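You operate a simulated robot arm through the tools that you are given. There is no shell and no other tool. Be economical: measure what you need, move in short steps, check, and stop when the job is done.

You are at the controls of a simulated two-armed robot. One attempt, no reset.

TASK
Pick up the tamper with one hand, pass it to the other hand and put it on the free end of the steel table. Count the white tubs on the top of the wooden bench, then put as many of the blue tablets from the top of the wooden bench on the red big saucer there. Fetch the stopper and stand it on the middle of the wooden bench. Put the red marker on the top of the steel pump bench. Open the grey store drawer, take the tiny pot from the top of the store bench and put it inside and shut the drawer again. Put the probe that says "P2" from the top of the store bench on the free end of the steel table and the probe that says "P5" on the top of the white base board. Put the bottle labelled "R4" from the top of the store bench on the middle of the wooden bench and the bottle that says "T9" on the low shelf of the pot bench. Open the right door of the lab bench. Any order will do. Set down upright: tamper, stopper, red marker, bottle.

Only the result counts: the job must be done as asked and must still hold three seconds after the hand-in. Knocking over, shifting, dropping, spilling or breaking anything else fails it. A push-on lid holds only when it is set on centred and level and pressed home; a screw cap is set on level and turned clockwise until tight.

THE ROBOT
Two 7-joint arms with two-finger grippers on one trunk, on a base that drives. Base frame: it is fixed to the floor where the robot stands at the start and does not move with it; the origin is under the middle of the robot, x ahead of it, y to its left, z up; the surface under the hand at the start is at about z = 76. Units: cm, degrees, N and s.
The left shoulder is at the start at [6.8, 17.5, 111.2], the right one opposite. With the tool pointing down near the work surface each hand reaches from about 26 to 86 cm from the robot's upright axis, wherever it stands, measured 20 degrees to its own side. Places, roughly: big saucer (21x20x3 cm) [40, 30, 80]; blue tablet (4x4x2 cm) [30, 80, 80]; bottle [-25, 425, 75]; free end of the steel table [-110, 250, 80]; grey store drawer [-40, 430, 70]; grey store drawer inside [-40, 440, 60]; low shelf of the pot bench [-170, -20, 20]; middle of the wooden bench [50, 40, 80]; probe [-25, 450, 75]; red marker (4x4x6 cm) [70, 250, 80]; right door of the lab bench [-520, 390, 30]; stopper (4x4x9 cm) [80, 240, 80]; tamper (10x10x14 cm) [70, 0, 80]; tiny pot (8x8x7 cm) [-60, 430, 80]; top of the steel pump bench [-300, 430, 80]; top of the white base board [-110, 120, 80]; white tub [75, 0, 75]. Payload 2.94 kg a hand.
Tool frame (each hand has its own): the origin (TCP) lies between the finger pads and is the grasp point; the fingertips stand 3 cm ahead of it; z points along the fingers, y is the line along which they close. Largest opening 13.8 cm; the body of the gripper starts 10.9 cm behind the TCP.
Orientation is that of the tool frame in the base frame, as [roll, pitch, yaw] about the fixed x, y, z axes, in that order (R = Rz(yaw) Ry(pitch) Rx(roll)). With the fingers straight down and closing along the base's y, the tool's x points along the base's -x, its y along +y and its z along -z.

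THE INTERFACE
- The arms move only by the tool nudge_tool. It takes "left_commands", "right_commands" or both (then of equal length, played together; a hand with none holds still); each is a list of rows, each an object of numbers (a shift or turn left out is 0, a gripper value left out holds the last): "tx", "ty", "tz": the shift along the tool's x, y, z in m; "wx", "wy", "wz": the turn, a rotation vector about the tool's x, y, z in rad; "fingers": the opening, from 0 (shut) to 1 (fully open). In form: [{"tx": .., "ty": .., "tz": .., "wx": .., "wy": .., "wz": .., "fingers": ..}, ...]. A call has 1 to 12 rows; each row shifts and turns the commanded pose from where the row before left it, along the tool's axes as they then stand. A row lasts 0.2 s, in which the tool goes at most 5 cm and 8.6 degrees; a call with a longer step from one row to the next is refused whole, and so is a gripper value outside its range. A pose out of reach is approached as far as the arm can. The call stops where the force on the tool passes 40 N (or 10 N more than at its start, if that is more) or the arm is blocked; 0.2 s more then pass. Each finger halts on what it meets, pressing with about 41 N; the grip force reading is that of the motor and also rises with nothing between the fingers. The clock runs only during rows and for 0.2 s after the last one: add rows that do not move to give the fingers time. It gives the time, the measured TCP pose, the force on the tool (base axes), the opening and the grip force at its end, in the units of the frame above (readings bear some noise), with the torque about the TCP (base axes, N m) and any sound that the robot's microphone picked up.
- Cameras (640 x 400 px; columns grow to the right, rows downward): "scene" is now at [13.73, 4.26, 157.45]; the picture's right is [0.64, -0.77, -0.00], its down [-0.67, -0.56, -0.49] and it looks along [0.38, 0.32, -0.87] (base axes); focal length 288 px, centre (320, 200). "left" rides on the left gripper at [7.1, -1.9, -14.6] in its tool frame; the picture's right is [0.26, 0.97, 0.00], its down [-0.85, 0.23, -0.48] and it looks along [-0.46, 0.13, 0.88] (tool axes); focal length 280 px, centre (320, 200). "right" rides on the right gripper at [7.1, 1.9, -14.6] in its tool frame; the picture's right is [-0.26, 0.97, 0.00], its down [-0.85, -0.23, -0.48] and it looks along [-0.46, -0.12, 0.88] (tool axes); focal length 280 px, centre (320, 200). There is no depth. A picture from a camera that has moved, and an enlarged one, comes with that camera's place and axes in the base frame and with its lens.
- snapshot(camera): a new picture of that camera. No time passes.
- raise_lower(by): slides the trunk up (or, below 0, down) by that many cm; the arms and the scene camera ride with it, the base frame stays. It gives what a move gives, with no picture.
- steer(legs): drives the robot by 1 to 6 legs, each [ahead, turn to the left] in cm and degrees, along the robot's own axes; the way and the turn of a leg run together, so that a leg with both is an arc; at most 150 cm and 180 degrees a leg. The arms and the cameras ride along, it lands a little off, and it stops where it bumps. It gives what a move gives.
- head_to(pan, tilt): turns the head with the scene camera to pan (to the left, within 120 degrees either way) and tilt (down, from -29 to 69), counted from straight ahead of the robot. It gives what a move gives.
- inspect(camera, box): a new picture of the part [left, top, right, bottom] of that camera's present view, enlarged. No time passes.
- sign_off(): hands the job in; it is judged then, once.

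Work in short steps. Places have to be worked out from the pictures, the camera data and where the tool is seen: move nearer, look again, correct. Check each grasp and each placing, and mend what went wrong. You have 567 turns and 370 pictures in all, those below and enlarged ones among them. Open the grippers and draw the arms clear of the work before you hand the job in, unless the task says otherwise; then end with one line.

The tools are called after ">>>" by a JSON object that holds its "api" and its "payload". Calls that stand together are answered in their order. nudge_tool: Moves the arms, as the interface text tells. Its arguments: {"type":"object","properties":{"left_commands":{"type":"array"},"right_commands":{"type":"array"}},"required":[]} The other tools are called the same way: raise_lower (by) slides the trunk up or down; steer (legs) drives the base; head_to (pan, tilt) turns the head that bears the scene camera; snapshot (camera) takes a picture; inspect (camera, box) takes an enlarged picture of a part of a camera's view; sign_off () hands the job in.

At the start:

```text
time: 0.0
left_ee_pos: [27.8, 42.95, 108.16]
left_tcp_rot: [-179.9, -0.1, -180.0]
left_wrist_force: [-0.9, 0.6, 0.5]
left_torque: [0.01, -0.01, 0.0]
left_opening: 13.78
left_gripper_force: 0.1
right_ee_pos: [50.92, 4.1, 108.61]
right_tcp_rot: [180.0, 0.0, -180.0]
right_wrist_force: [0.8, 0.4, 0.0]
right_torque: [0.02, 0.01, -0.01]
right_opening: 13.8
right_gripper_force: 0.1
trunk travel left (down, up): [-28.5, 44.9]
robot x, y, heading: [0.29, -0.3, 0.2]
head pan, tilt: [39.8, 60.4]
```

scene: 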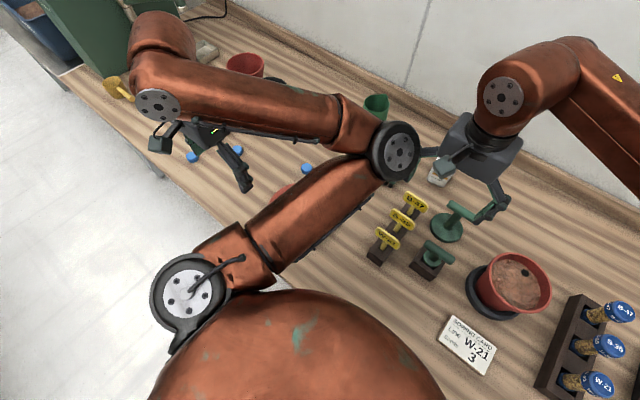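
right: 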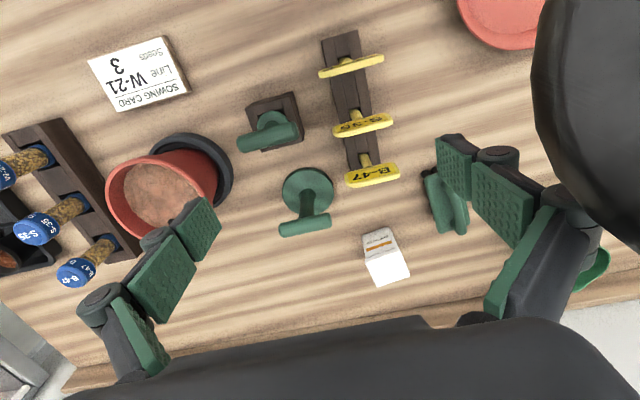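
left: 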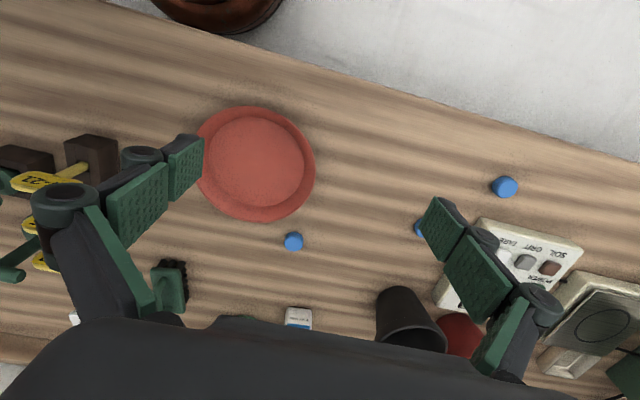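

I begin by surveying the bench with the head camera turned in several directions.

>>> {"api": "head_to", "payload": {"pan": 0, "tilt": 50}}

>>> {"api": "snapshot", "payload": {"camera": "scene"}}

>>> {"api": "head_to", "payload": {"pan": -50, "tilt": 40}}

>>> {"api": "snapshot", "payload": {"camera": "scene"}}

>>> {"api": "head_to", "payload": {"pan": 70, "tilt": 40}}

>>> {"api": "snapshot", "payload": {"camera": "scene"}}

>>> {"api": "head_to", "payload": {"pan": 115, "tilt": 20}}

>>> {"api": "snapshot", "payload": {"camera": "scene"}}

```text
time: 1.1
left_ee_pos: [27.77, 42.77, 108.25]
left_tcp_rot: [-179.9, -0.2, 180.0]
left_wrist_force: [0.7, 0.6, -0.8]
left_torque: [0.01, 0.0, -0.03]
left_opening: 13.8
left_gripper_force: 0.1
right_ee_pos: [50.92, 4.0, 108.55]
right_tcp_rot: [180.0, 0.0, 179.9]
right_wrist_force: [0.2, 0.2, -0.5]
right_torque: [0.02, 0.0, -0.02]
right_opening: 13.82
right_gripper_force: 0.1
trunk travel left (down, up): [-28.5, 44.9]
robot x, y, heading: [0.07, -0.08, -0.0]
head pan, tilt: [0.0, 50.0]
```

```text
366 pictures are left
camera scene: at [16.35, 0.03, 158.75], right [0.0, -1.0, 0.0], down [-0.77, 0.0, -0.64], along [0.64, 0.0, -0.77], focal length 288 px, centre (320, 200)
```

scene: 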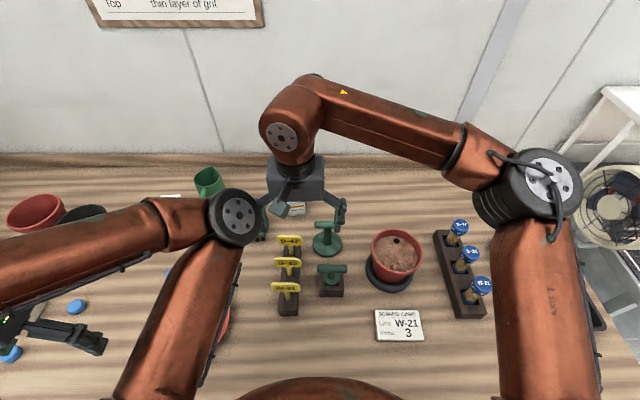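

```text
time: 2.2
left_ee_pos: [27.85, 42.85, 108.27]
left_tcp_rot: [-179.9, 0.0, 179.9]
left_wrist_force: [0.5, 0.2, 0.8]
left_torque: [-0.01, 0.02, -0.01]
left_opening: 13.79
left_gripper_force: 0.1
right_ee_pos: [50.91, 4.0, 108.64]
right_tcp_rot: [-179.9, 0.0, 180.0]
right_wrist_force: [-0.2, -0.5, -0.5]
right_torque: [-0.02, 0.01, -0.03]
right_opening: 13.8
right_gripper_force: 0.2
trunk travel left (down, up): [-28.5, 44.9]
robot x, y, heading: [-0.06, 0.14, 0.2]
head pan, tilt: [-50.0, 40.0]
```

```text
365 pictures are left
camera scene: at [14.12, -6.49, 160.17], right [-0.77, -0.64, 0.0], down [-0.41, 0.49, -0.77], along [0.49, -0.59, -0.64], focal length 288 px, centre (320, 200)
```

scene: 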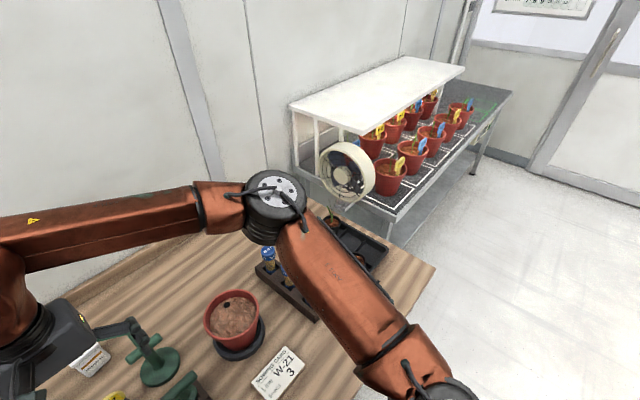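

```text
time: 4.2
left_ee_pos: [27.85, 42.72, 108.21]
left_tcp_rot: [-179.9, -0.1, -180.0]
left_wrist_force: [0.7, -0.4, 0.1]
left_torque: [-0.02, 0.01, -0.01]
left_opening: 13.81
left_gripper_force: 0.0
right_ee_pos: [50.77, 4.07, 108.75]
right_tcp_rot: [-180.0, 0.1, -180.0]
right_wrist_force: [0.1, -0.2, 0.4]
right_torque: [0.01, -0.01, 0.02]
right_opening: 13.8
right_gripper_force: 0.1
trunk travel left (down, up): [-28.5, 44.9]
robot x, y, heading: [-0.03, 0.32, 0.5]
head pan, tilt: [70.0, 40.0]
```

```text
364 pictures are left
camera scene: at [11.56, 8.01, 160.17], right [0.94, -0.34, 0.0], down [-0.22, -0.6, -0.77], along [0.26, 0.72, -0.64], focal length 288 px, centre (320, 200)
```

scene: 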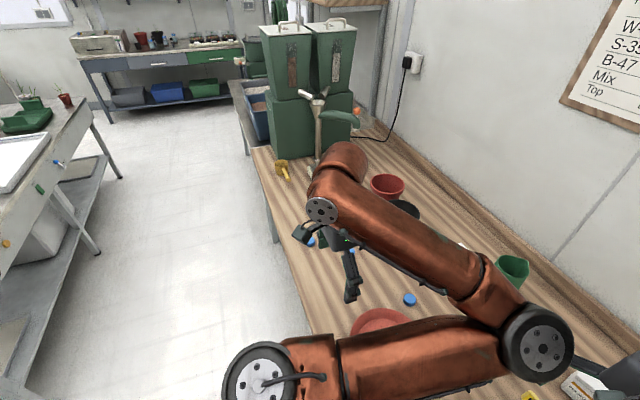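

```text
time: 5.4
left_ee_pos: [27.84, 42.94, 108.13]
left_tcp_rot: [-179.9, -0.1, -179.9]
left_wrist_force: [-0.3, -0.3, 0.5]
left_torque: [-0.01, -0.02, 0.0]
left_opening: 13.8
left_gripper_force: 0.2
right_ee_pos: [50.92, 4.17, 108.57]
right_tcp_rot: [180.0, 0.0, -180.0]
right_wrist_force: [0.1, -0.6, -0.3]
right_torque: [0.01, -0.03, -0.05]
right_opening: 13.8
right_gripper_force: 0.1
trunk travel left (down, up): [-28.5, 44.9]
robot x, y, heading: [0.02, 0.14, -0.0]
head pan, tilt: [115.0, 20.0]
```

```text
363 pictures are left
camera scene: at [4.72, 8.46, 163.31], right [0.91, 0.42, 0.0], down [0.14, -0.31, -0.94], along [-0.4, 0.85, -0.34], focal length 288 px, centre (320, 200)
```

scene: 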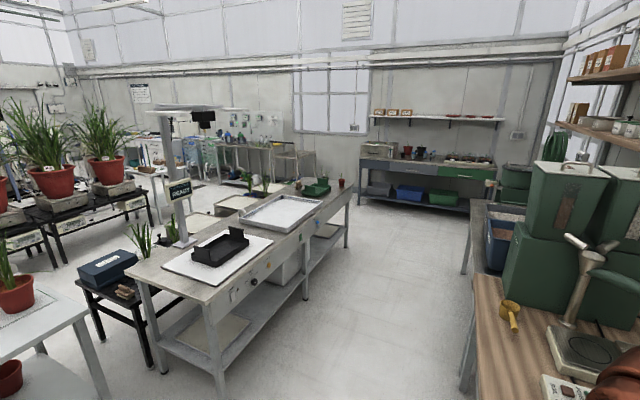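

I raise the trunk for a wider hand-camera view to find all tubs and tablets.

>>> {"api": "raise_lower", "payload": {"by": 30}}

>>> {"api": "snapshot", "payload": {"camera": "left"}}

>>> {"api": "snapshot", "payload": {"camera": "right"}}

>>> {"api": "head_to", "payload": {"pan": 60, "tilt": 55}}

>>> {"api": "snapshot", "payload": {"camera": "scene"}}

```text
time: 8.4
left_ee_pos: [27.76, 42.87, 138.21]
left_tcp_rot: [-179.9, -0.2, 179.9]
left_wrist_force: [0.3, -1.3, -0.2]
left_torque: [0.0, 0.02, 0.02]
left_opening: 13.78
left_gripper_force: 0.1
right_ee_pos: [50.88, 4.03, 138.68]
right_tcp_rot: [180.0, 0.0, 180.0]
right_wrist_force: [0.4, -0.3, 0.0]
right_torque: [-0.01, 0.05, -0.03]
right_opening: 13.8
right_gripper_force: 0.0
trunk travel left (down, up): [-58.5, 14.9]
robot x, y, heading: [-0.19, 0.19, 0.1]
head pan, tilt: [115.0, 20.0]
```

```text
362 pictures are left
camera left: at [20.73, 40.92, 152.69], right [-0.26, 0.97, 0.0], down [0.85, 0.23, 0.47], along [0.46, 0.12, -0.88], focal length 280 px, centre (320, 200)
```

left: 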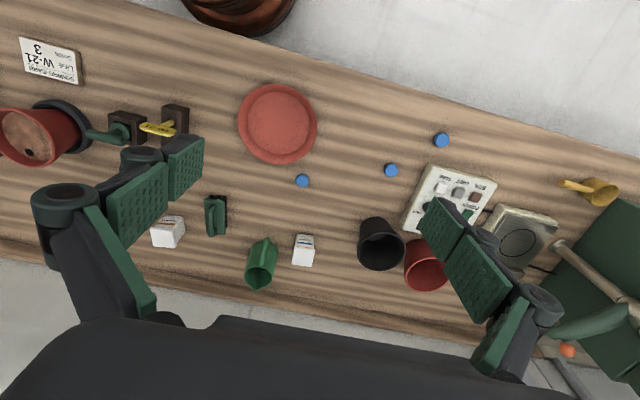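

```text
361 pictures are left
camera right: at [43.81, 6.0, 153.18], right [0.26, 0.96, 0.0], down [0.85, -0.23, 0.48], along [0.46, -0.13, -0.88], focal length 280 px, centre (320, 200)
```

right: 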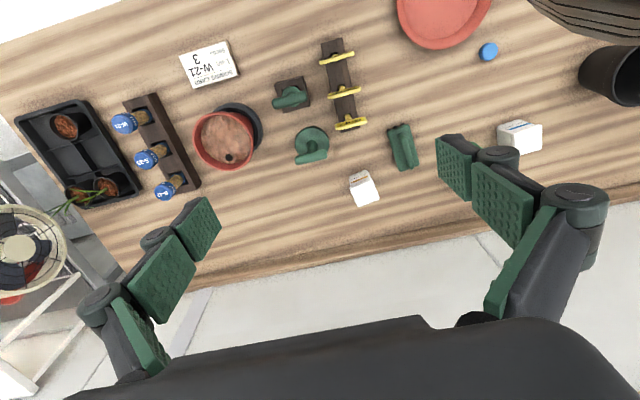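

```text
time: 9.6
left_ee_pos: [27.82, 42.86, 138.14]
left_tcp_rot: [-179.9, 0.0, 180.0]
left_wrist_force: [-0.2, -0.4, -0.2]
left_torque: [0.0, -0.05, 0.02]
left_opening: 13.83
left_gripper_force: 0.1
right_ee_pos: [50.93, 4.07, 138.58]
right_tcp_rot: [-180.0, 0.0, -180.0]
right_wrist_force: [-0.1, -0.5, 0.5]
right_torque: [-0.01, -0.01, 0.01]
right_opening: 13.79
right_gripper_force: 0.1
trunk travel left (down, up): [-58.5, 14.9]
robot x, y, heading: [0.27, -0.08, -0.1]
head pan, tilt: [60.0, 55.0]
```

```text
360 pictures are left
camera scene: at [2.18, 6.28, 188.24], right [0.87, -0.5, 0.0], down [-0.41, -0.71, -0.57], along [0.29, 0.5, -0.82], focal length 288 px, centre (320, 200)
```

scene: 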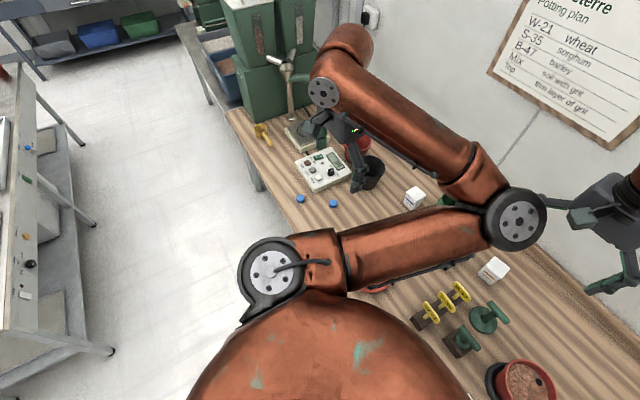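

Two white items so far (orange and blue labels) and three blue tablets; I enlarge to verify what they are and check hidden zones.

>>> {"api": "inspect", "payload": {"camera": "left", "box": [130, 180, 450, 330]}}

>>> {"api": "inspect", "payload": {"camera": "scene", "box": [220, 60, 540, 300]}}

>>> {"api": "inspect", "payload": {"camera": "right", "box": [0, 80, 260, 240]}}

```text
2.00 times, centred on (290, 255) of left
camera zoom: at [20.71, 40.92, 152.71], right [-0.26, 0.97, 0.0], down [0.85, 0.23, 0.47], along [0.46, 0.12, -0.88], focal length 561 px, centre (380, 90)
```

zoom: 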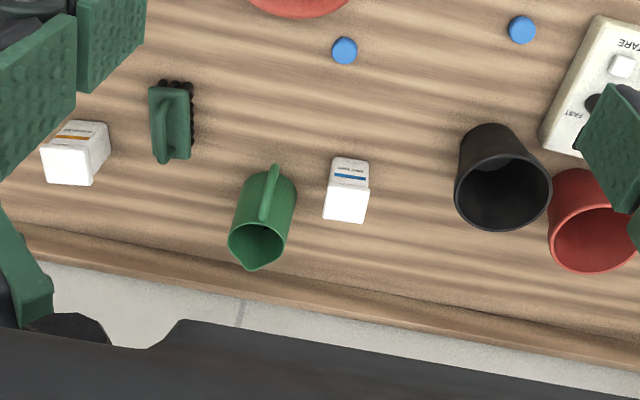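

```text
1.67 times, centred on (380, 180) of scene
camera zoom: at [2.18, 6.28, 188.24], right [0.87, -0.5, 0.0], down [-0.41, -0.71, -0.57], along [0.29, 0.5, -0.82], focal length 479 px, centre (220, 233)
```

zoom: 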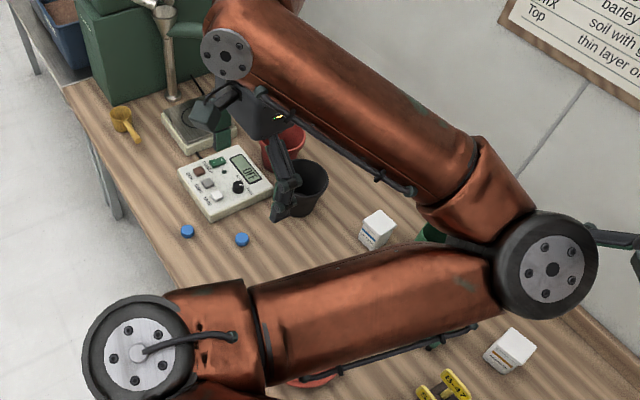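

```text
2.46 times, centred on (130, 160) of right
camera zoom: at [43.79, 6.0, 153.21], right [0.26, 0.96, 0.0], down [0.85, -0.23, 0.48], along [0.46, -0.12, -0.88], focal length 690 px, centre (788, 298)
```

zoom: 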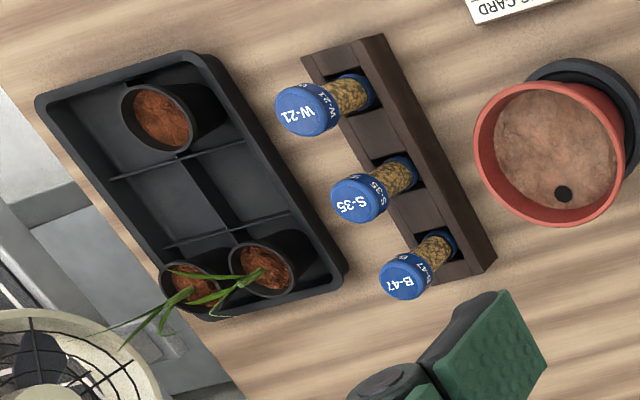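

Two tubs (boxes) found. I estimate tablet A at [55.5,44.4], B at [45.4,68.7], saucer at [40.9,34.3]. I lower the trunk and bring the left hand above tablet A.

>>> {"api": "raise_lower", "payload": {"by": -30}}

>>> {"api": "nudge_tool", "payload": {"left_commands": [{"tx": -0.05, "ty": 0.003}, {"tx": -0.05, "ty": 0.003}, {"tx": -0.05, "ty": 0.003}, {"tx": -0.05, "ty": 0.003}, {"tx": -0.05, "ty": 0.003}, {"tx": -0.027}, {"tz": 0.05}, {"tz": 0.05}, {"tz": 0.05, "fingers": 0.6}, {}]}}

>>> {"api": "snapshot", "payload": {"camera": "left"}}

```text
time: 12.6
left_ee_pos: [27.81, 42.8, 108.24]
left_tcp_rot: [-179.9, -0.1, 179.9]
left_wrist_force: [-0.6, 0.3, 0.4]
left_torque: [0.03, -0.01, 0.02]
left_opening: 13.79
left_gripper_force: 0.1
right_ee_pos: [50.88, 4.04, 108.77]
right_tcp_rot: [180.0, 0.1, 179.9]
right_wrist_force: [-0.3, -0.7, -0.2]
right_torque: [0.0, 0.0, 0.03]
right_opening: 13.81
right_gripper_force: 0.1
trunk travel left (down, up): [-28.5, 44.9]
robot x, y, heading: [-0.04, -0.22, -0.3]
head pan, tilt: [60.0, 55.0]
```

```text
time: 13.1
left_ee_pos: [33.36, 43.51, 108.11]
left_tcp_rot: [-179.7, -0.3, -179.6]
left_wrist_force: [0.2, 0.8, 0.1]
left_torque: [-0.03, -0.01, -0.04]
left_opening: 13.82
left_gripper_force: 0.1
right_ee_pos: [50.71, 3.78, 108.94]
right_tcp_rot: [-179.6, -0.2, -179.9]
right_wrist_force: [-0.2, 0.1, 0.3]
right_torque: [-0.02, 0.01, -0.01]
right_opening: 13.78
right_gripper_force: 0.1
trunk travel left (down, up): [-28.5, 44.9]
robot x, y, heading: [-0.22, -0.46, -0.1]
head pan, tilt: [60.0, 55.0]
stopped in row 2 (right hand): the force on the tool passed its limit at 54 N (the readings are from after the stop); the commanded pose is now the measured one
```

```text
356 pictures are left
camera left: at [26.29, 41.51, 122.6], right [-0.27, 0.96, 0.0], down [0.85, 0.24, 0.47], along [0.45, 0.13, -0.88], focal length 280 px, centre (320, 200)
```

left: 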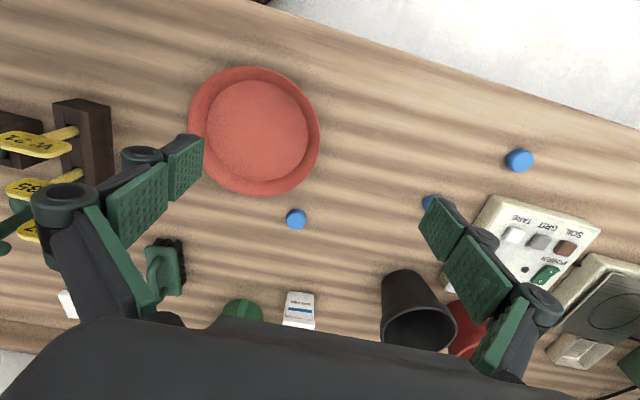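

The left elbow touched the right hand. I move the right hand away to its right first.

>>> {"api": "nudge_tool", "payload": {"right_commands": [{"ty": -0.04}, {"ty": -0.04}, {"ty": -0.04}, {"ty": -0.04}, {"ty": -0.04}, {"ty": -0.04}, {"ty": -0.04}, {}]}}

>>> {"api": "nudge_tool", "payload": {"left_commands": [{"tx": -0.05, "ty": 0.002}, {"tx": -0.05, "ty": 0.002}, {"tx": -0.05, "ty": 0.002}, {"tx": -0.05, "ty": 0.002}, {"tx": -0.02}, {"tz": 0.05}, {"tz": 0.05}, {"tz": 0.05, "fingers": 0.6}, {}]}}

>>> {"api": "snapshot", "payload": {"camera": "left"}}

```text
time: 14.9
left_ee_pos: [33.33, 43.4, 107.98]
left_tcp_rot: [-179.7, -0.3, -179.6]
left_wrist_force: [0.7, -0.2, 0.0]
left_torque: [0.01, 0.01, 0.0]
left_opening: 13.79
left_gripper_force: 0.2
right_ee_pos: [50.9, -24.55, 108.87]
right_tcp_rot: [-179.6, -0.2, -179.7]
right_wrist_force: [-0.1, -0.7, 1.4]
right_torque: [-0.01, 0.01, -0.02]
right_opening: 13.81
right_gripper_force: 0.1
trunk travel left (down, up): [-28.5, 44.9]
robot x, y, heading: [-0.46, 0.08, 0.0]
head pan, tilt: [60.0, 55.0]
```

```text
time: 16.9
left_ee_pos: [55.26, 44.23, 92.92]
left_tcp_rot: [-179.8, -0.4, -179.6]
left_wrist_force: [-0.4, 0.1, 0.7]
left_torque: [-0.01, -0.02, -0.01]
left_opening: 8.42
left_gripper_force: 0.0
right_ee_pos: [50.91, -24.73, 108.87]
right_tcp_rot: [-179.7, -0.1, -179.8]
right_wrist_force: [0.0, -0.3, -0.9]
right_torque: [0.0, 0.02, 0.01]
right_opening: 13.82
right_gripper_force: 0.0
trunk travel left (down, up): [-28.5, 44.9]
robot x, y, heading: [0.11, -0.04, -0.2]
head pan, tilt: [60.0, 55.0]
```

```text
355 pictures are left
camera left: at [48.17, 42.25, 107.44], right [-0.27, 0.96, 0.0], down [0.85, 0.24, 0.47], along [0.45, 0.13, -0.88], focal length 280 px, centre (320, 200)
```

left: 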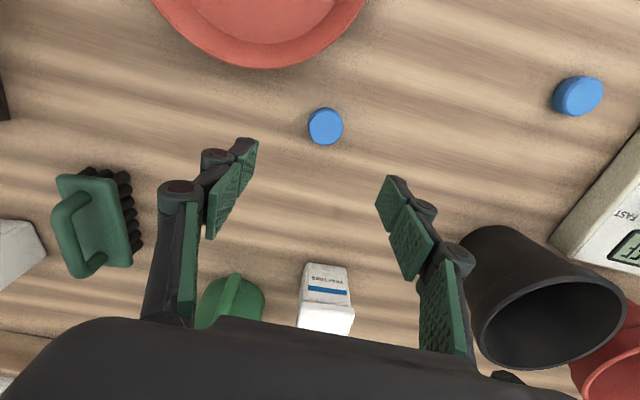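

The tablet is almost exactly below the tool axis (0.5 cm to the left needed). I descend, grip and lift.

>>> {"api": "nudge_tool", "payload": {"left_commands": [{"ty": 0.004, "tz": 0.045}, {"tz": 0.045}, {"tz": 0.03}, {"tz": 0.013}, {"fingers": 0.0}, {}, {}, {}, {}, {}]}}

>>> {"api": "snapshot", "payload": {"camera": "left"}}

```text
time: 19.1
left_ee_pos: [55.33, 44.63, 79.39]
left_tcp_rot: [-179.8, -0.3, -179.6]
left_wrist_force: [0.1, -0.4, -0.1]
left_torque: [0.0, -0.01, -0.02]
left_opening: 3.52
left_gripper_force: 41.2
right_ee_pos: [51.03, -24.53, 108.89]
right_tcp_rot: [-179.7, -0.3, -179.8]
right_wrist_force: [-0.1, 0.1, 1.1]
right_torque: [0.01, -0.03, 0.02]
right_opening: 13.81
right_gripper_force: 0.2
trunk travel left (down, up): [-28.5, 44.9]
robot x, y, heading: [-0.23, -0.25, 0.0]
head pan, tilt: [60.0, 55.0]
```

```text
354 pictures are left
camera left: at [48.3, 42.77, 94.09], right [-0.27, 0.96, 0.0], down [0.85, 0.24, 0.47], along [0.45, 0.13, -0.88], focal length 280 px, centre (320, 200)
```

left: 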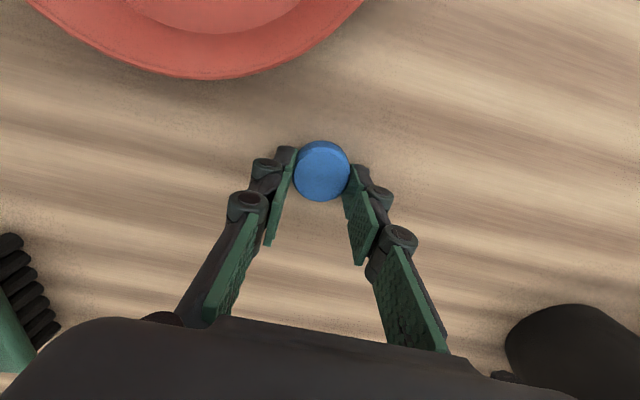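

Gripped (3.5 cm). I lift and carry it over the saucer (centre ≈[40,34.5]).

>>> {"api": "nudge_tool", "payload": {"left_commands": [{"tz": -0.04}, {"tz": -0.04}, {"tx": 0.03, "ty": -0.03}, {"tx": 0.03, "ty": -0.03}, {"tx": 0.03, "ty": -0.03}, {"tx": 0.025, "ty": -0.026}, {"tz": 0.04}, {"tz": 0.015}, {}]}}

>>> {"api": "snapshot", "payload": {"camera": "left"}}

```text
time: 21.1
left_ee_pos: [44.69, 37.48, 83.28]
left_tcp_rot: [-179.7, -0.4, -179.5]
left_wrist_force: [0.2, -0.4, 0.2]
left_torque: [-0.03, 0.05, 0.01]
left_opening: 3.51
left_gripper_force: 41.0
left hand out of reach, approached as far as the arm can: row 5, 6, 7, 8
right_ee_pos: [51.0, -24.68, 108.94]
right_tcp_rot: [-179.7, -0.3, -179.8]
right_wrist_force: [0.0, -0.2, -0.2]
right_torque: [0.0, 0.03, 0.01]
right_opening: 13.79
right_gripper_force: 0.0
trunk travel left (down, up): [-28.5, 44.9]
robot x, y, heading: [0.07, -0.44, -0.2]
head pan, tilt: [60.0, 55.0]
```

```text
353 pictures are left
camera left: at [37.55, 35.59, 97.88], right [-0.27, 0.96, 0.0], down [0.85, 0.24, 0.47], along [0.45, 0.12, -0.88], focal length 280 px, centre (320, 200)
```

left: 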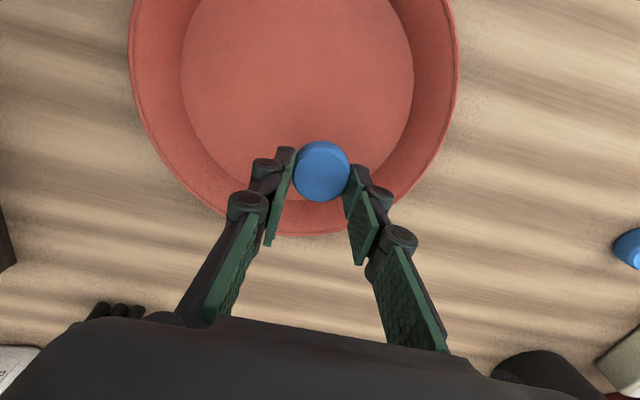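

The arm is too folded here; I raise the trunk 15 cm for more room.

>>> {"api": "raise_lower", "payload": {"by": 15}}

>>> {"api": "nudge_tool", "payload": {"left_commands": [{"tx": 0.02, "ty": -0.02}, {"tx": 0.0, "ty": -0.01}, {"tz": 0.05}, {"tz": 0.05}, {"tz": 0.03}, {}]}}

```text
time: 22.8
left_ee_pos: [44.58, 37.57, 98.26]
left_tcp_rot: [-179.7, -0.3, -179.6]
left_wrist_force: [0.0, -0.2, -0.2]
left_torque: [-0.01, 0.01, 0.04]
left_opening: 3.49
left_gripper_force: 41.0
right_ee_pos: [50.92, -24.31, 123.92]
right_tcp_rot: [-179.7, -0.3, -179.9]
right_wrist_force: [0.7, -0.4, -0.3]
right_torque: [0.01, 0.02, 0.04]
right_opening: 13.81
right_gripper_force: 0.0
trunk travel left (down, up): [-43.5, 29.9]
robot x, y, heading: [-0.02, 0.03, 0.2]
head pan, tilt: [60.0, 55.0]
```

```text
time: 24.4
left_ee_pos: [45.86, 40.33, 87.28]
left_tcp_rot: [178.5, 2.0, -178.1]
left_wrist_force: [0.9, -0.6, -0.9]
left_torque: [0.02, -0.03, 0.01]
left_opening: 3.51
left_gripper_force: 41.2
left hand out of reach, approached as far as the arm can: row 1, 2, 3
right_ee_pos: [50.91, -24.3, 123.92]
right_tcp_rot: [-179.7, -0.2, -179.8]
right_wrist_force: [0.1, 1.0, 0.3]
right_torque: [-0.01, 0.0, 0.01]
right_opening: 13.78
right_gripper_force: 0.1
trunk travel left (down, up): [-43.5, 29.9]
robot x, y, heading: [0.06, 0.09, -0.0]
head pan, tilt: [60.0, 55.0]
stopped in row 6 (left hand): the arm was blocked; the commanded pose is now the measured one
```

Odd; I look at the arm posture.

>>> {"api": "head_to", "payload": {"pan": 35, "tilt": 45}}

>>> {"api": "snapshot", "payload": {"camera": "scene"}}

```text
time: 25.3
left_ee_pos: [45.82, 40.31, 87.26]
left_tcp_rot: [178.6, 1.9, -178.2]
left_wrist_force: [0.0, -0.9, -0.5]
left_torque: [0.04, -0.03, 0.01]
left_opening: 3.49
left_gripper_force: 41.0
right_ee_pos: [50.85, -24.36, 123.99]
right_tcp_rot: [-179.7, -0.2, -179.7]
right_wrist_force: [-0.8, -0.6, -0.2]
right_torque: [-0.02, 0.02, 0.01]
right_opening: 13.81
right_gripper_force: 0.0
trunk travel left (down, up): [-43.5, 29.9]
robot x, y, heading: [-0.53, -0.2, -0.1]
head pan, tilt: [35.0, 45.0]
```

```text
352 pictures are left
camera scene: at [7.97, 4.66, 174.59], right [0.57, -0.82, 0.0], down [-0.58, -0.41, -0.71], along [0.58, 0.41, -0.71], focal length 288 px, centre (320, 200)
```

scene: 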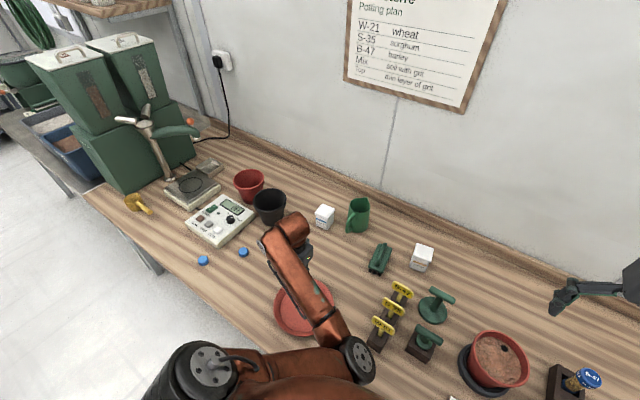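

The elbow is folded inward. I lift a little, then back up the base and turn slightly right so the hand lies over the saucer.

>>> {"api": "nudge_tool", "payload": {"left_commands": [{"tz": -0.03}, {}]}}

>>> {"api": "steer", "payload": {"legs": [[-8, -5.5]]}}

>>> {"api": "snapshot", "payload": {"camera": "left"}}

```text
time: 25.9
left_ee_pos: [45.53, 39.77, 90.03]
left_tcp_rot: [178.9, 1.6, -178.4]
left_wrist_force: [-0.1, -0.3, -0.7]
left_torque: [0.01, 0.01, 0.02]
left_opening: 3.5
left_gripper_force: 41.0
right_ee_pos: [50.94, -24.18, 123.99]
right_tcp_rot: [-179.7, -0.2, -179.9]
right_wrist_force: [-0.7, 0.2, 0.1]
right_torque: [-0.01, 0.02, -0.02]
right_opening: 13.81
right_gripper_force: 0.0
trunk travel left (down, up): [-43.5, 29.9]
robot x, y, heading: [0.13, 0.44, 0.2]
head pan, tilt: [35.0, 45.0]
```

```text
time: 27.0
left_ee_pos: [43.2, 35.42, 89.55]
left_tcp_rot: [178.8, 0.7, 176.1]
left_wrist_force: [-1.3, -0.9, 0.4]
left_torque: [0.08, -0.07, -0.02]
left_opening: 3.52
left_gripper_force: 41.3
right_ee_pos: [42.92, -28.84, 123.33]
right_tcp_rot: [-179.9, -1.3, 174.6]
right_wrist_force: [-0.3, 0.2, -0.5]
right_torque: [-0.05, -0.2, -0.03]
right_opening: 13.82
right_gripper_force: 0.2
trunk travel left (down, up): [-43.5, 29.9]
robot x, y, heading: [-8.0, -0.16, -5.2]
head pan, tilt: [35.0, 45.0]
```

```text
351 pictures are left
camera left: at [35.67, 33.7, 104.01], right [-0.2, 0.98, 0.02], down [0.86, 0.16, 0.49], along [0.48, 0.11, -0.87], focal length 280 px, centre (320, 200)
```

left: 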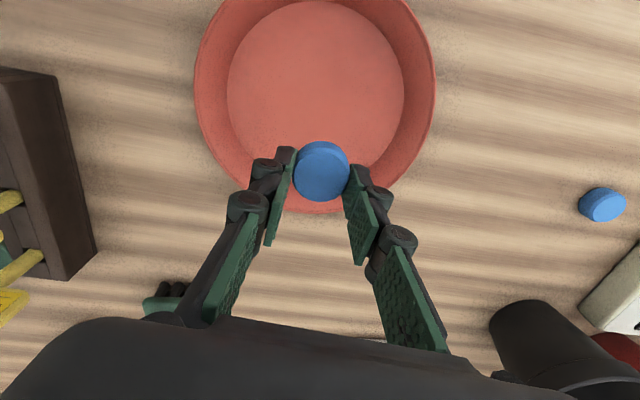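

The tablet is above the saucer's flat floor. I lower gently.

>>> {"api": "nudge_tool", "payload": {"left_commands": [{"tz": 0.04}, {"tz": 0.03}, {"tz": 0.008}, {"tz": 0.004}, {}]}}

>>> {"api": "snapshot", "payload": {"camera": "left"}}

```text
time: 28.4
left_ee_pos: [42.18, 38.29, 84.58]
left_tcp_rot: [177.1, 5.2, 177.8]
left_wrist_force: [0.1, -0.3, -0.6]
left_torque: [0.01, 0.0, -0.01]
left_opening: 3.52
left_gripper_force: 40.9
right_ee_pos: [38.76, -28.38, 124.78]
right_tcp_rot: [-179.6, 0.6, 174.7]
right_wrist_force: [1.4, -0.5, -0.1]
right_torque: [0.02, 0.05, -0.02]
right_opening: 13.8
right_gripper_force: 0.0
trunk travel left (down, up): [-43.5, 29.9]
robot x, y, heading: [-7.83, 0.53, -5.4]
head pan, tilt: [35.0, 45.0]
stopped in row 5 (left hand): the arm was blocked; the commanded pose is now the measured one
```

```text
350 pictures are left
camera left: at [33.73, 36.11, 98.39], right [-0.23, 0.97, 0.02], down [0.81, 0.18, 0.56], along [0.54, 0.15, -0.83], focal length 280 px, centre (320, 200)
```

left: 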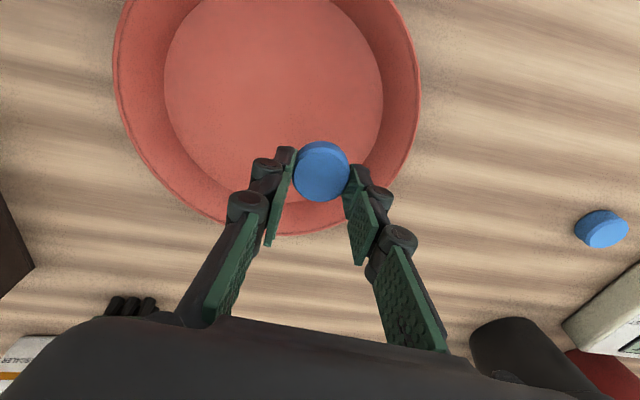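

The arm works best at about 20° to its own side, so I lift, turn the base left ~22° and bring the hand back over the saucer.

>>> {"api": "nudge_tool", "payload": {"left_commands": [{"tz": -0.05}, {"tz": -0.05}, {}]}}

>>> {"api": "steer", "payload": {"legs": [[0, 25]]}}

>>> {"api": "raise_lower", "payload": {"by": -10}}

>>> {"api": "snapshot", "payload": {"camera": "scene"}}

```text
time: 29.2
left_ee_pos: [41.45, 37.68, 94.07]
left_tcp_rot: [177.6, 4.7, 177.5]
left_wrist_force: [-0.3, 0.5, -0.2]
left_torque: [0.0, -0.02, 0.01]
left_opening: 3.51
left_gripper_force: 41.1
right_ee_pos: [38.73, -28.43, 124.71]
right_tcp_rot: [-179.7, 0.6, 174.8]
right_wrist_force: [0.2, 0.0, -0.4]
right_torque: [0.0, -0.04, -0.01]
right_opening: 13.79
right_gripper_force: 0.1
trunk travel left (down, up): [-43.5, 29.9]
robot x, y, heading: [-7.85, 0.14, -5.1]
head pan, tilt: [35.0, 45.0]
```

```text
time: 30.9
left_ee_pos: [20.7, 55.24, 93.99]
left_tcp_rot: [177.5, 4.6, -157.0]
left_wrist_force: [0.5, -0.4, -1.0]
left_torque: [-0.03, -0.02, 0.0]
left_opening: 3.5
left_gripper_force: 41.5
right_ee_pos: [46.61, -5.4, 124.62]
right_tcp_rot: [-179.7, 0.7, -159.6]
right_wrist_force: [0.4, 0.2, 0.3]
right_torque: [-0.02, -0.01, -0.01]
right_opening: 13.79
right_gripper_force: 0.1
trunk travel left (down, up): [-43.5, 29.9]
robot x, y, heading: [-8.15, 0.34, 19.9]
head pan, tilt: [35.0, 45.0]
```

```text
time: 32.2
left_ee_pos: [20.58, 55.19, 84.21]
left_tcp_rot: [177.5, 4.6, -157.1]
left_wrist_force: [-0.2, 0.2, 0.2]
left_torque: [0.01, -0.02, 0.0]
left_opening: 3.5
left_gripper_force: 40.8
right_ee_pos: [46.65, -5.57, 114.71]
right_tcp_rot: [-179.6, 0.5, -159.8]
right_wrist_force: [-0.4, 0.6, -0.1]
right_torque: [-0.02, -0.05, 0.0]
right_opening: 13.78
right_gripper_force: 0.1
trunk travel left (down, up): [-33.5, 39.9]
robot x, y, heading: [-7.73, 0.5, 20.1]
head pan, tilt: [35.0, 45.0]
```

```text
349 pictures are left
camera scene: at [2.04, 8.89, 164.58], right [0.82, -0.57, 0.0], down [-0.4, -0.58, -0.71], along [0.4, 0.58, -0.71], focal length 288 px, centre (320, 200)
```

scene: 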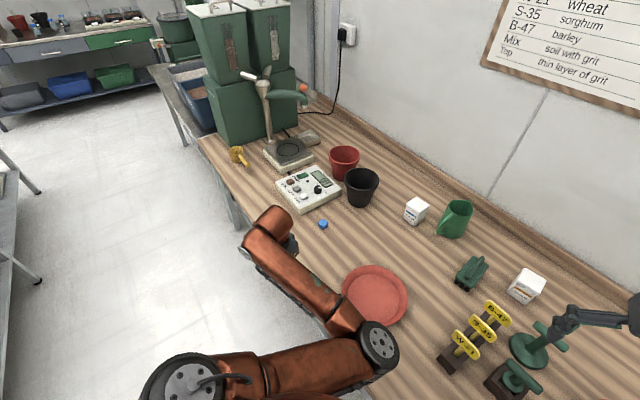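

I level the tool, lift, and sweep back above the saucer.

>>> {"api": "nudge_tool", "payload": {"left_commands": [{"tz": -0.04, "wy": 0.08, "wx": 0.044}, {"tz": -0.04}, {"tx": -0.0151, "ty": -0.0424}, {"tx": -0.0151, "ty": -0.0424}, {"tx": -0.0151, "ty": -0.0424}, {"tx": -0.0151, "ty": -0.0424}, {"tx": -0.0151, "ty": -0.0424}, {"tx": -0.0151, "ty": -0.0424}, {"tx": -0.0151, "ty": -0.0424}, {}]}}

>>> {"api": "snapshot", "payload": {"camera": "left"}}

```text
time: 34.4
left_ee_pos: [44.21, 44.49, 94.3]
left_tcp_rot: [-179.9, 0.0, -156.9]
left_wrist_force: [-0.1, -0.8, 0.0]
left_torque: [-0.01, -0.02, 0.04]
left_opening: 3.47
left_gripper_force: 41.7
left hand out of reach, approached as far as the arm can: row 4, 5, 6, 7, 8, 9
right_ee_pos: [46.66, -5.48, 114.65]
right_tcp_rot: [-179.7, 0.6, -159.7]
right_wrist_force: [0.1, -0.1, 0.6]
right_torque: [0.0, -0.05, -0.01]
right_opening: 13.81
right_gripper_force: 0.1
trunk travel left (down, up): [-33.5, 39.9]
robot x, y, heading: [-7.67, 0.7, 20.3]
head pan, tilt: [35.0, 45.0]
```

```text
348 pictures are left
camera left: at [38.32, 39.91, 108.82], right [-0.62, 0.79, 0.0], down [0.69, 0.55, 0.48], along [0.38, 0.29, -0.88], focal length 280 px, centre (320, 200)
```

left: 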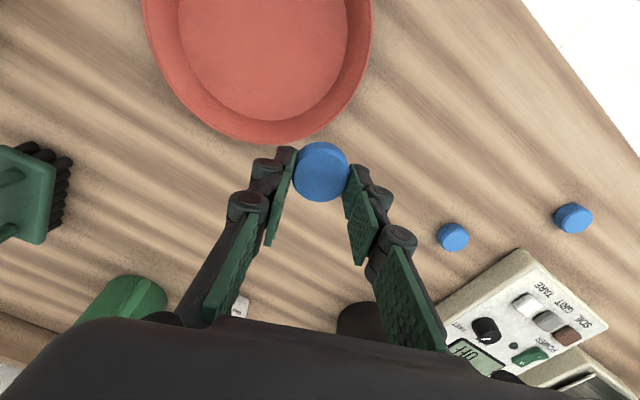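

The left arm has its elbow on the inside, so only poses like robot-relative (55,44) work low. I move the hand there, then reposition the base so the saucer sits at that relative spot.

>>> {"api": "nudge_tool", "payload": {"left_commands": [{"tx": 0.018, "ty": 0.04}, {"tx": 0.018, "ty": 0.04}, {"tx": 0.018, "ty": 0.04}, {"tx": 0.018, "ty": 0.04}, {"tx": 0.018, "ty": 0.04}, {}]}}

>>> {"api": "steer", "payload": {"legs": [[-15, 0], [0, -27]]}}

>>> {"api": "raise_lower", "payload": {"by": -5}}

>>> {"api": "snapshot", "payload": {"camera": "left"}}

>>> {"api": "snapshot", "payload": {"camera": "scene"}}

```text
time: 35.8
left_ee_pos: [28.09, 59.4, 94.08]
left_tcp_rot: [180.0, 0.2, -157.0]
left_wrist_force: [0.1, 0.0, -0.4]
left_torque: [0.03, 0.0, 0.05]
left_opening: 3.5
left_gripper_force: 41.1
right_ee_pos: [46.82, -5.59, 114.61]
right_tcp_rot: [-179.6, 0.6, -159.8]
right_wrist_force: [0.6, -0.6, 0.2]
right_torque: [0.01, 0.03, -0.04]
right_opening: 13.79
right_gripper_force: 0.0
trunk travel left (down, up): [-33.5, 39.9]
robot x, y, heading: [-7.7, 0.09, 20.3]
head pan, tilt: [35.0, 45.0]
```

```text
time: 38.0
left_ee_pos: [20.52, 42.02, 96.88]
left_tcp_rot: [179.6, 1.6, -174.3]
left_wrist_force: [2.9, 0.1, 6.3]
left_torque: [0.12, 0.37, 0.02]
left_opening: 3.48
left_gripper_force: 40.7
right_ee_pos: [19.87, -25.69, 120.92]
right_tcp_rot: [174.6, 7.5, 176.6]
right_wrist_force: [1.9, -1.0, -0.7]
right_torque: [0.08, 0.15, 0.02]
right_opening: 13.79
right_gripper_force: 0.1
trunk travel left (down, up): [-33.5, 39.9]
robot x, y, heading: [-21.53, -4.77, 8.1]
head pan, tilt: [35.0, 45.0]
stopped in leg 2: the robot was blocked; the commanded pose is now the measured one
```

```text
time: 38.3
left_ee_pos: [9.75, 40.97, 98.85]
left_tcp_rot: [-179.5, 8.1, -173.9]
left_wrist_force: [-4.3, 0.3, -1.8]
left_torque: [-0.08, -0.6, 0.03]
left_opening: 3.5
left_gripper_force: 40.7
right_ee_pos: [6.72, -27.03, 121.75]
right_tcp_rot: [175.8, 12.7, 178.6]
right_wrist_force: [0.0, -0.6, 1.5]
right_torque: [0.02, -0.15, 0.05]
right_opening: 13.78
right_gripper_force: 0.0
trunk travel left (down, up): [-33.2, 40.2]
robot x, y, heading: [-22.23, -4.78, 8.0]
head pan, tilt: [35.0, 45.0]
stopped: the arm was blocked; the commanded pose is now the measured one
```

```text
347 pictures are left
camera left: at [1.03, 38.2, 112.29], right [-0.36, 0.93, -0.04], down [0.74, 0.31, 0.59], along [0.56, 0.18, -0.81], focal length 280 px, centre (320, 200)
```

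left: 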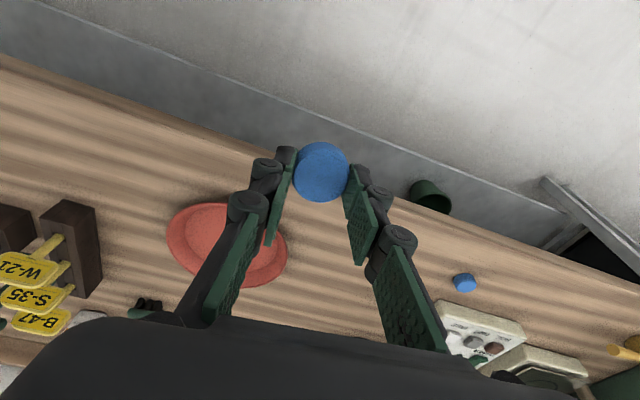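

```text
346 pictures are left
camera scene: at [-13.07, 1.67, 164.39], right [0.68, -0.73, 0.01], down [-0.5, -0.48, -0.71], along [0.53, 0.48, -0.7], focal length 288 px, centre (320, 200)
```

scene: 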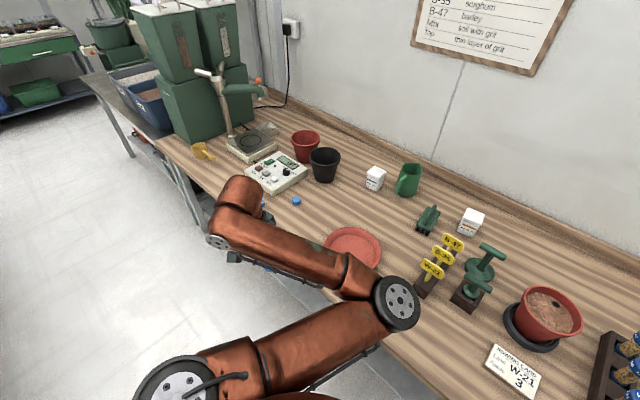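

The base was blocked by something; I look around the robot.

>>> {"api": "head_to", "payload": {"pan": 110, "tilt": 50}}

>>> {"api": "snapshot", "payload": {"camera": "scene"}}

>>> {"api": "head_to", "payload": {"pan": -110, "tilt": 50}}

>>> {"api": "snapshot", "payload": {"camera": "scene"}}

```text
time: 39.8
left_ee_pos: [15.75, 41.52, 97.1]
left_tcp_rot: [-179.3, 4.4, -174.2]
left_wrist_force: [0.9, -0.2, -1.1]
left_torque: [-0.01, 0.08, -0.02]
left_opening: 3.52
left_gripper_force: 40.5
right_ee_pos: [14.26, -26.15, 120.39]
right_tcp_rot: [175.8, 8.4, 179.1]
right_wrist_force: [1.7, -0.3, -0.5]
right_torque: [-0.06, 0.16, 0.01]
right_opening: 13.77
right_gripper_force: 0.0
trunk travel left (down, up): [-33.2, 40.2]
robot x, y, heading: [-21.95, -5.0, 8.2]
head pan, tilt: [110.0, 50.0]
```

```text
345 pictures are left
camera scene: at [-17.03, 3.16, 163.61], right [0.88, 0.47, -0.02], down [0.35, -0.68, -0.65], along [-0.32, 0.56, -0.76], focal length 288 px, centre (320, 200)
```

scene: 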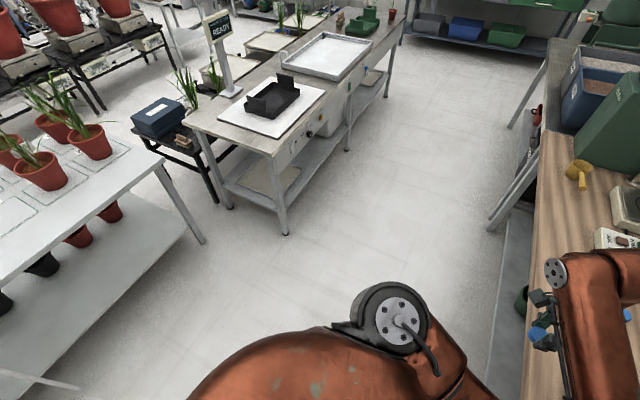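

```text
time: 43.0
left_ee_pos: [14.21, 41.34, 97.8]
left_tcp_rot: [-179.6, 5.5, -174.1]
left_wrist_force: [-0.9, 0.6, -0.5]
left_torque: [0.02, -0.01, 0.02]
left_opening: 3.48
left_gripper_force: 41.9
right_ee_pos: [12.18, -26.55, 120.93]
right_tcp_rot: [175.6, 9.6, 178.7]
right_wrist_force: [-0.5, 0.2, 0.4]
right_torque: [0.03, -0.06, -0.04]
right_opening: 13.81
right_gripper_force: 0.0
trunk travel left (down, up): [-33.2, 40.2]
robot x, y, heading: [-21.77, -4.83, 8.0]
head pan, tilt: [-110.0, 50.0]
```

```text
344 pictures are left
camera scene: at [-17.9, -11.58, 163.52], right [-0.98, 0.21, 0.0], down [0.16, 0.75, -0.64], along [-0.13, -0.63, -0.77], focal length 288 px, centre (320, 200)
```

scene: 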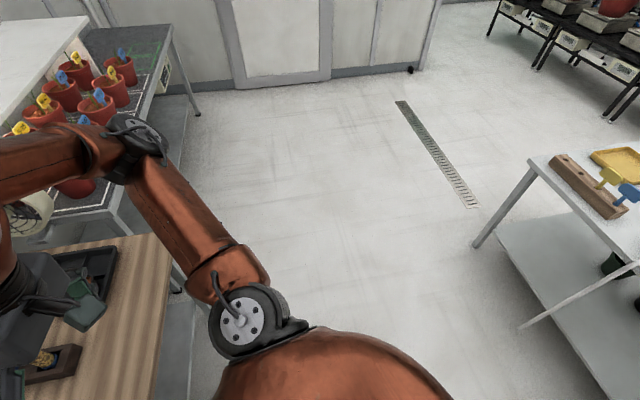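

Nothing visibly in the way. I retry a small turn to see whether it's really blocked.

>>> {"api": "steer", "payload": {"legs": [[0, -4]]}}

```text
time: 43.8
left_ee_pos: [17.29, 38.68, 97.84]
left_tcp_rot: [-179.7, 5.5, -178.1]
left_wrist_force: [0.4, 0.5, -0.1]
left_torque: [0.0, -0.02, 0.03]
left_opening: 3.51
left_gripper_force: 40.4
right_ee_pos: [10.64, -28.86, 120.88]
right_tcp_rot: [175.6, 9.7, 174.8]
right_wrist_force: [-0.8, -0.7, -0.3]
right_torque: [0.01, -0.03, 0.01]
right_opening: 13.79
right_gripper_force: 0.2
trunk travel left (down, up): [-33.2, 40.2]
robot x, y, heading: [-21.82, -4.87, 4.1]
head pan, tilt: [-110.0, 50.0]
```

It turns freely now. I continue the turn and restore the hand posture.

>>> {"api": "steer", "payload": {"legs": [[0, -10]]}}

>>> {"api": "raise_lower", "payload": {"by": -5}}

>>> {"api": "head_to", "payload": {"pan": 40, "tilt": 45}}

>>> {"api": "snapshot", "payload": {"camera": "scene"}}

```text
time: 44.9
left_ee_pos: [24.4, 31.28, 97.77]
left_tcp_rot: [-179.6, 5.4, 171.9]
left_wrist_force: [-0.1, -0.3, -1.1]
left_torque: [0.0, -0.07, 0.01]
left_opening: 3.5
left_gripper_force: 41.3
right_ee_pos: [6.06, -34.08, 121.0]
right_tcp_rot: [175.6, 9.7, 164.8]
right_wrist_force: [0.0, -0.7, 0.1]
right_torque: [0.04, -0.05, 0.01]
right_opening: 13.8
right_gripper_force: 0.1
trunk travel left (down, up): [-33.2, 40.2]
robot x, y, heading: [-21.92, -4.58, -6.0]
head pan, tilt: [-110.0, 50.0]
```

```text
time: 45.8
left_ee_pos: [24.26, 31.29, 92.81]
left_tcp_rot: [-179.6, 5.6, 172.0]
left_wrist_force: [-0.1, 1.0, -1.4]
left_torque: [-0.02, -0.05, 0.03]
left_opening: 3.49
left_gripper_force: 40.8
right_ee_pos: [5.84, -34.05, 115.97]
right_tcp_rot: [175.7, 9.7, 164.8]
right_wrist_force: [-0.1, -0.2, 0.6]
right_torque: [-0.02, -0.03, 0.0]
right_opening: 13.82
right_gripper_force: 0.0
trunk travel left (down, up): [-28.2, 45.2]
robot x, y, heading: [-22.01, -4.71, -5.8]
head pan, tilt: [-110.0, 50.0]
```

```text
time: 48.2
left_ee_pos: [24.36, 31.19, 92.72]
left_tcp_rot: [-179.6, 5.6, 171.9]
left_wrist_force: [0.5, 0.0, -0.2]
left_torque: [0.03, 0.0, -0.03]
left_opening: 3.51
left_gripper_force: 41.1
right_ee_pos: [6.06, -34.13, 115.84]
right_tcp_rot: [175.6, 9.7, 164.8]
right_wrist_force: [-0.2, -0.9, 0.3]
right_torque: [0.03, 0.02, -0.01]
right_opening: 13.78
right_gripper_force: 0.3
trunk travel left (down, up): [-28.2, 45.2]
robot x, y, heading: [-22.12, -4.92, -5.9]
head pan, tilt: [40.0, 45.0]
```

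```text
343 pictures are left
camera scene: at [-6.47, -1.2, 159.1], right [0.56, -0.83, 0.0], down [-0.59, -0.4, -0.71], along [0.59, 0.4, -0.71], focal length 288 px, centre (320, 200)
```

scene: 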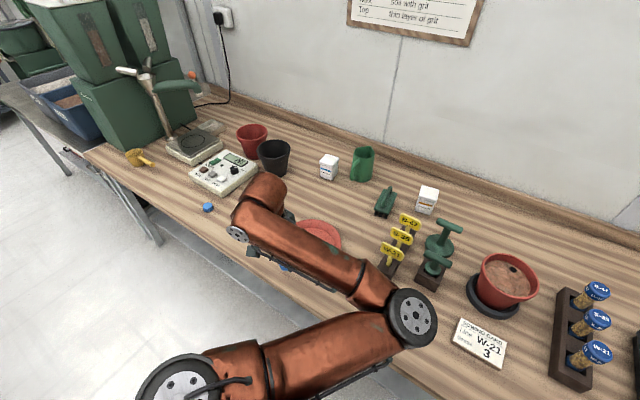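

Hand at (24.4,31.2,92.7). I level it and move out to (41,33).

>>> {"api": "nudge_tool", "payload": {"left_commands": [{"wy": 0.098}, {"tx": -0.04, "ty": 0.01}, {"tx": -0.04, "ty": 0.01}, {"tx": -0.04, "ty": 0.01}, {"tx": -0.042, "ty": 0.011}, {"tz": 0.04}, {}]}}

>>> {"api": "snapshot", "payload": {"camera": "left"}}

```text
time: 49.8
left_ee_pos: [40.75, 33.08, 88.71]
left_tcp_rot: [-179.6, 0.0, 171.9]
left_wrist_force: [-0.7, 0.0, -0.2]
left_torque: [0.04, -0.03, 0.0]
left_opening: 3.46
left_gripper_force: 41.4
right_ee_pos: [5.92, -34.16, 115.89]
right_tcp_rot: [175.6, 9.7, 164.9]
right_wrist_force: [0.2, -0.8, 0.7]
right_torque: [0.01, -0.01, -0.05]
right_opening: 13.79
right_gripper_force: 0.2
trunk travel left (down, up): [-28.2, 45.2]
robot x, y, heading: [-22.09, -4.63, -6.2]
head pan, tilt: [40.0, 45.0]
```

```text
342 pictures are left
camera left: at [33.48, 32.26, 103.27], right [-0.12, 0.99, -0.01], down [0.87, 0.11, 0.47], along [0.47, 0.05, -0.88], focal length 280 px, centre (320, 200)
```

left: 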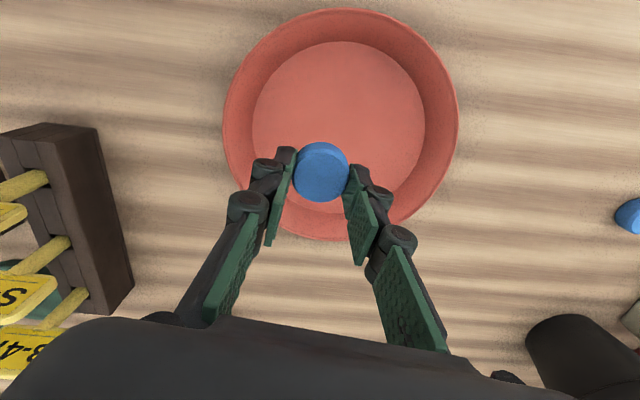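

Good. I lower towards the saucer floor.

>>> {"api": "nudge_tool", "payload": {"left_commands": [{"tz": 0.04}, {"tz": 0.03}, {"tz": 0.004}, {"tz": 0.004}, {}]}}

>>> {"api": "snapshot", "payload": {"camera": "left"}}

```text
time: 51.0
left_ee_pos: [40.83, 32.92, 80.87]
left_tcp_rot: [-179.7, -0.1, 171.7]
left_wrist_force: [-0.4, -0.5, -0.6]
left_torque: [0.02, -0.01, -0.01]
left_opening: 3.47
left_gripper_force: 40.9
right_ee_pos: [5.96, -34.16, 115.96]
right_tcp_rot: [175.6, 9.7, 164.8]
right_wrist_force: [-0.5, -0.4, -0.3]
right_torque: [0.02, 0.0, 0.01]
right_opening: 13.79
right_gripper_force: 0.0
trunk travel left (down, up): [-28.2, 45.2]
robot x, y, heading: [-22.13, -4.72, -5.8]
head pan, tilt: [40.0, 45.0]
```

```text
341 pictures are left
camera left: at [33.53, 32.15, 95.41], right [-0.12, 0.99, -0.01], down [0.87, 0.11, 0.47], along [0.47, 0.05, -0.88], focal length 280 px, centre (320, 200)
```

left: 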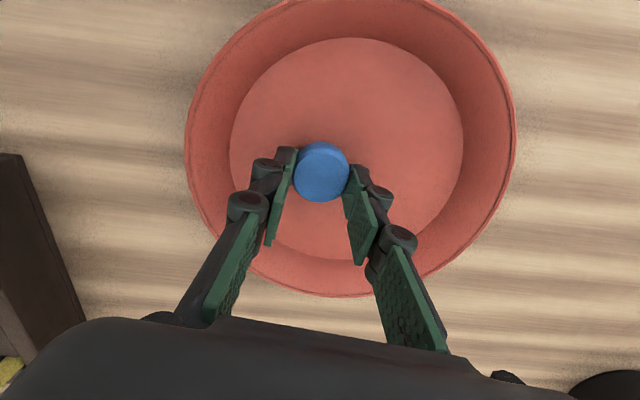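

No contact yet; a few fine steps more.

>>> {"api": "nudge_tool", "payload": {"left_commands": [{"tz": 0.002}, {"tz": 0.002}, {"tz": 0.002}, {}]}}

```text
time: 52.0
left_ee_pos: [40.92, 32.88, 80.28]
left_tcp_rot: [-179.7, -0.1, 171.9]
left_wrist_force: [0.1, 0.0, -0.8]
left_torque: [-0.02, 0.04, 0.0]
left_opening: 3.47
left_gripper_force: 40.9
right_ee_pos: [5.97, -34.27, 115.96]
right_tcp_rot: [175.6, 9.7, 164.8]
right_wrist_force: [-0.2, -0.2, 0.4]
right_torque: [0.02, 0.0, 0.03]
right_opening: 13.79
right_gripper_force: 0.0
trunk travel left (down, up): [-28.2, 45.2]
robot x, y, heading: [-21.83, -4.53, -6.0]
head pan, tilt: [40.0, 45.0]
```

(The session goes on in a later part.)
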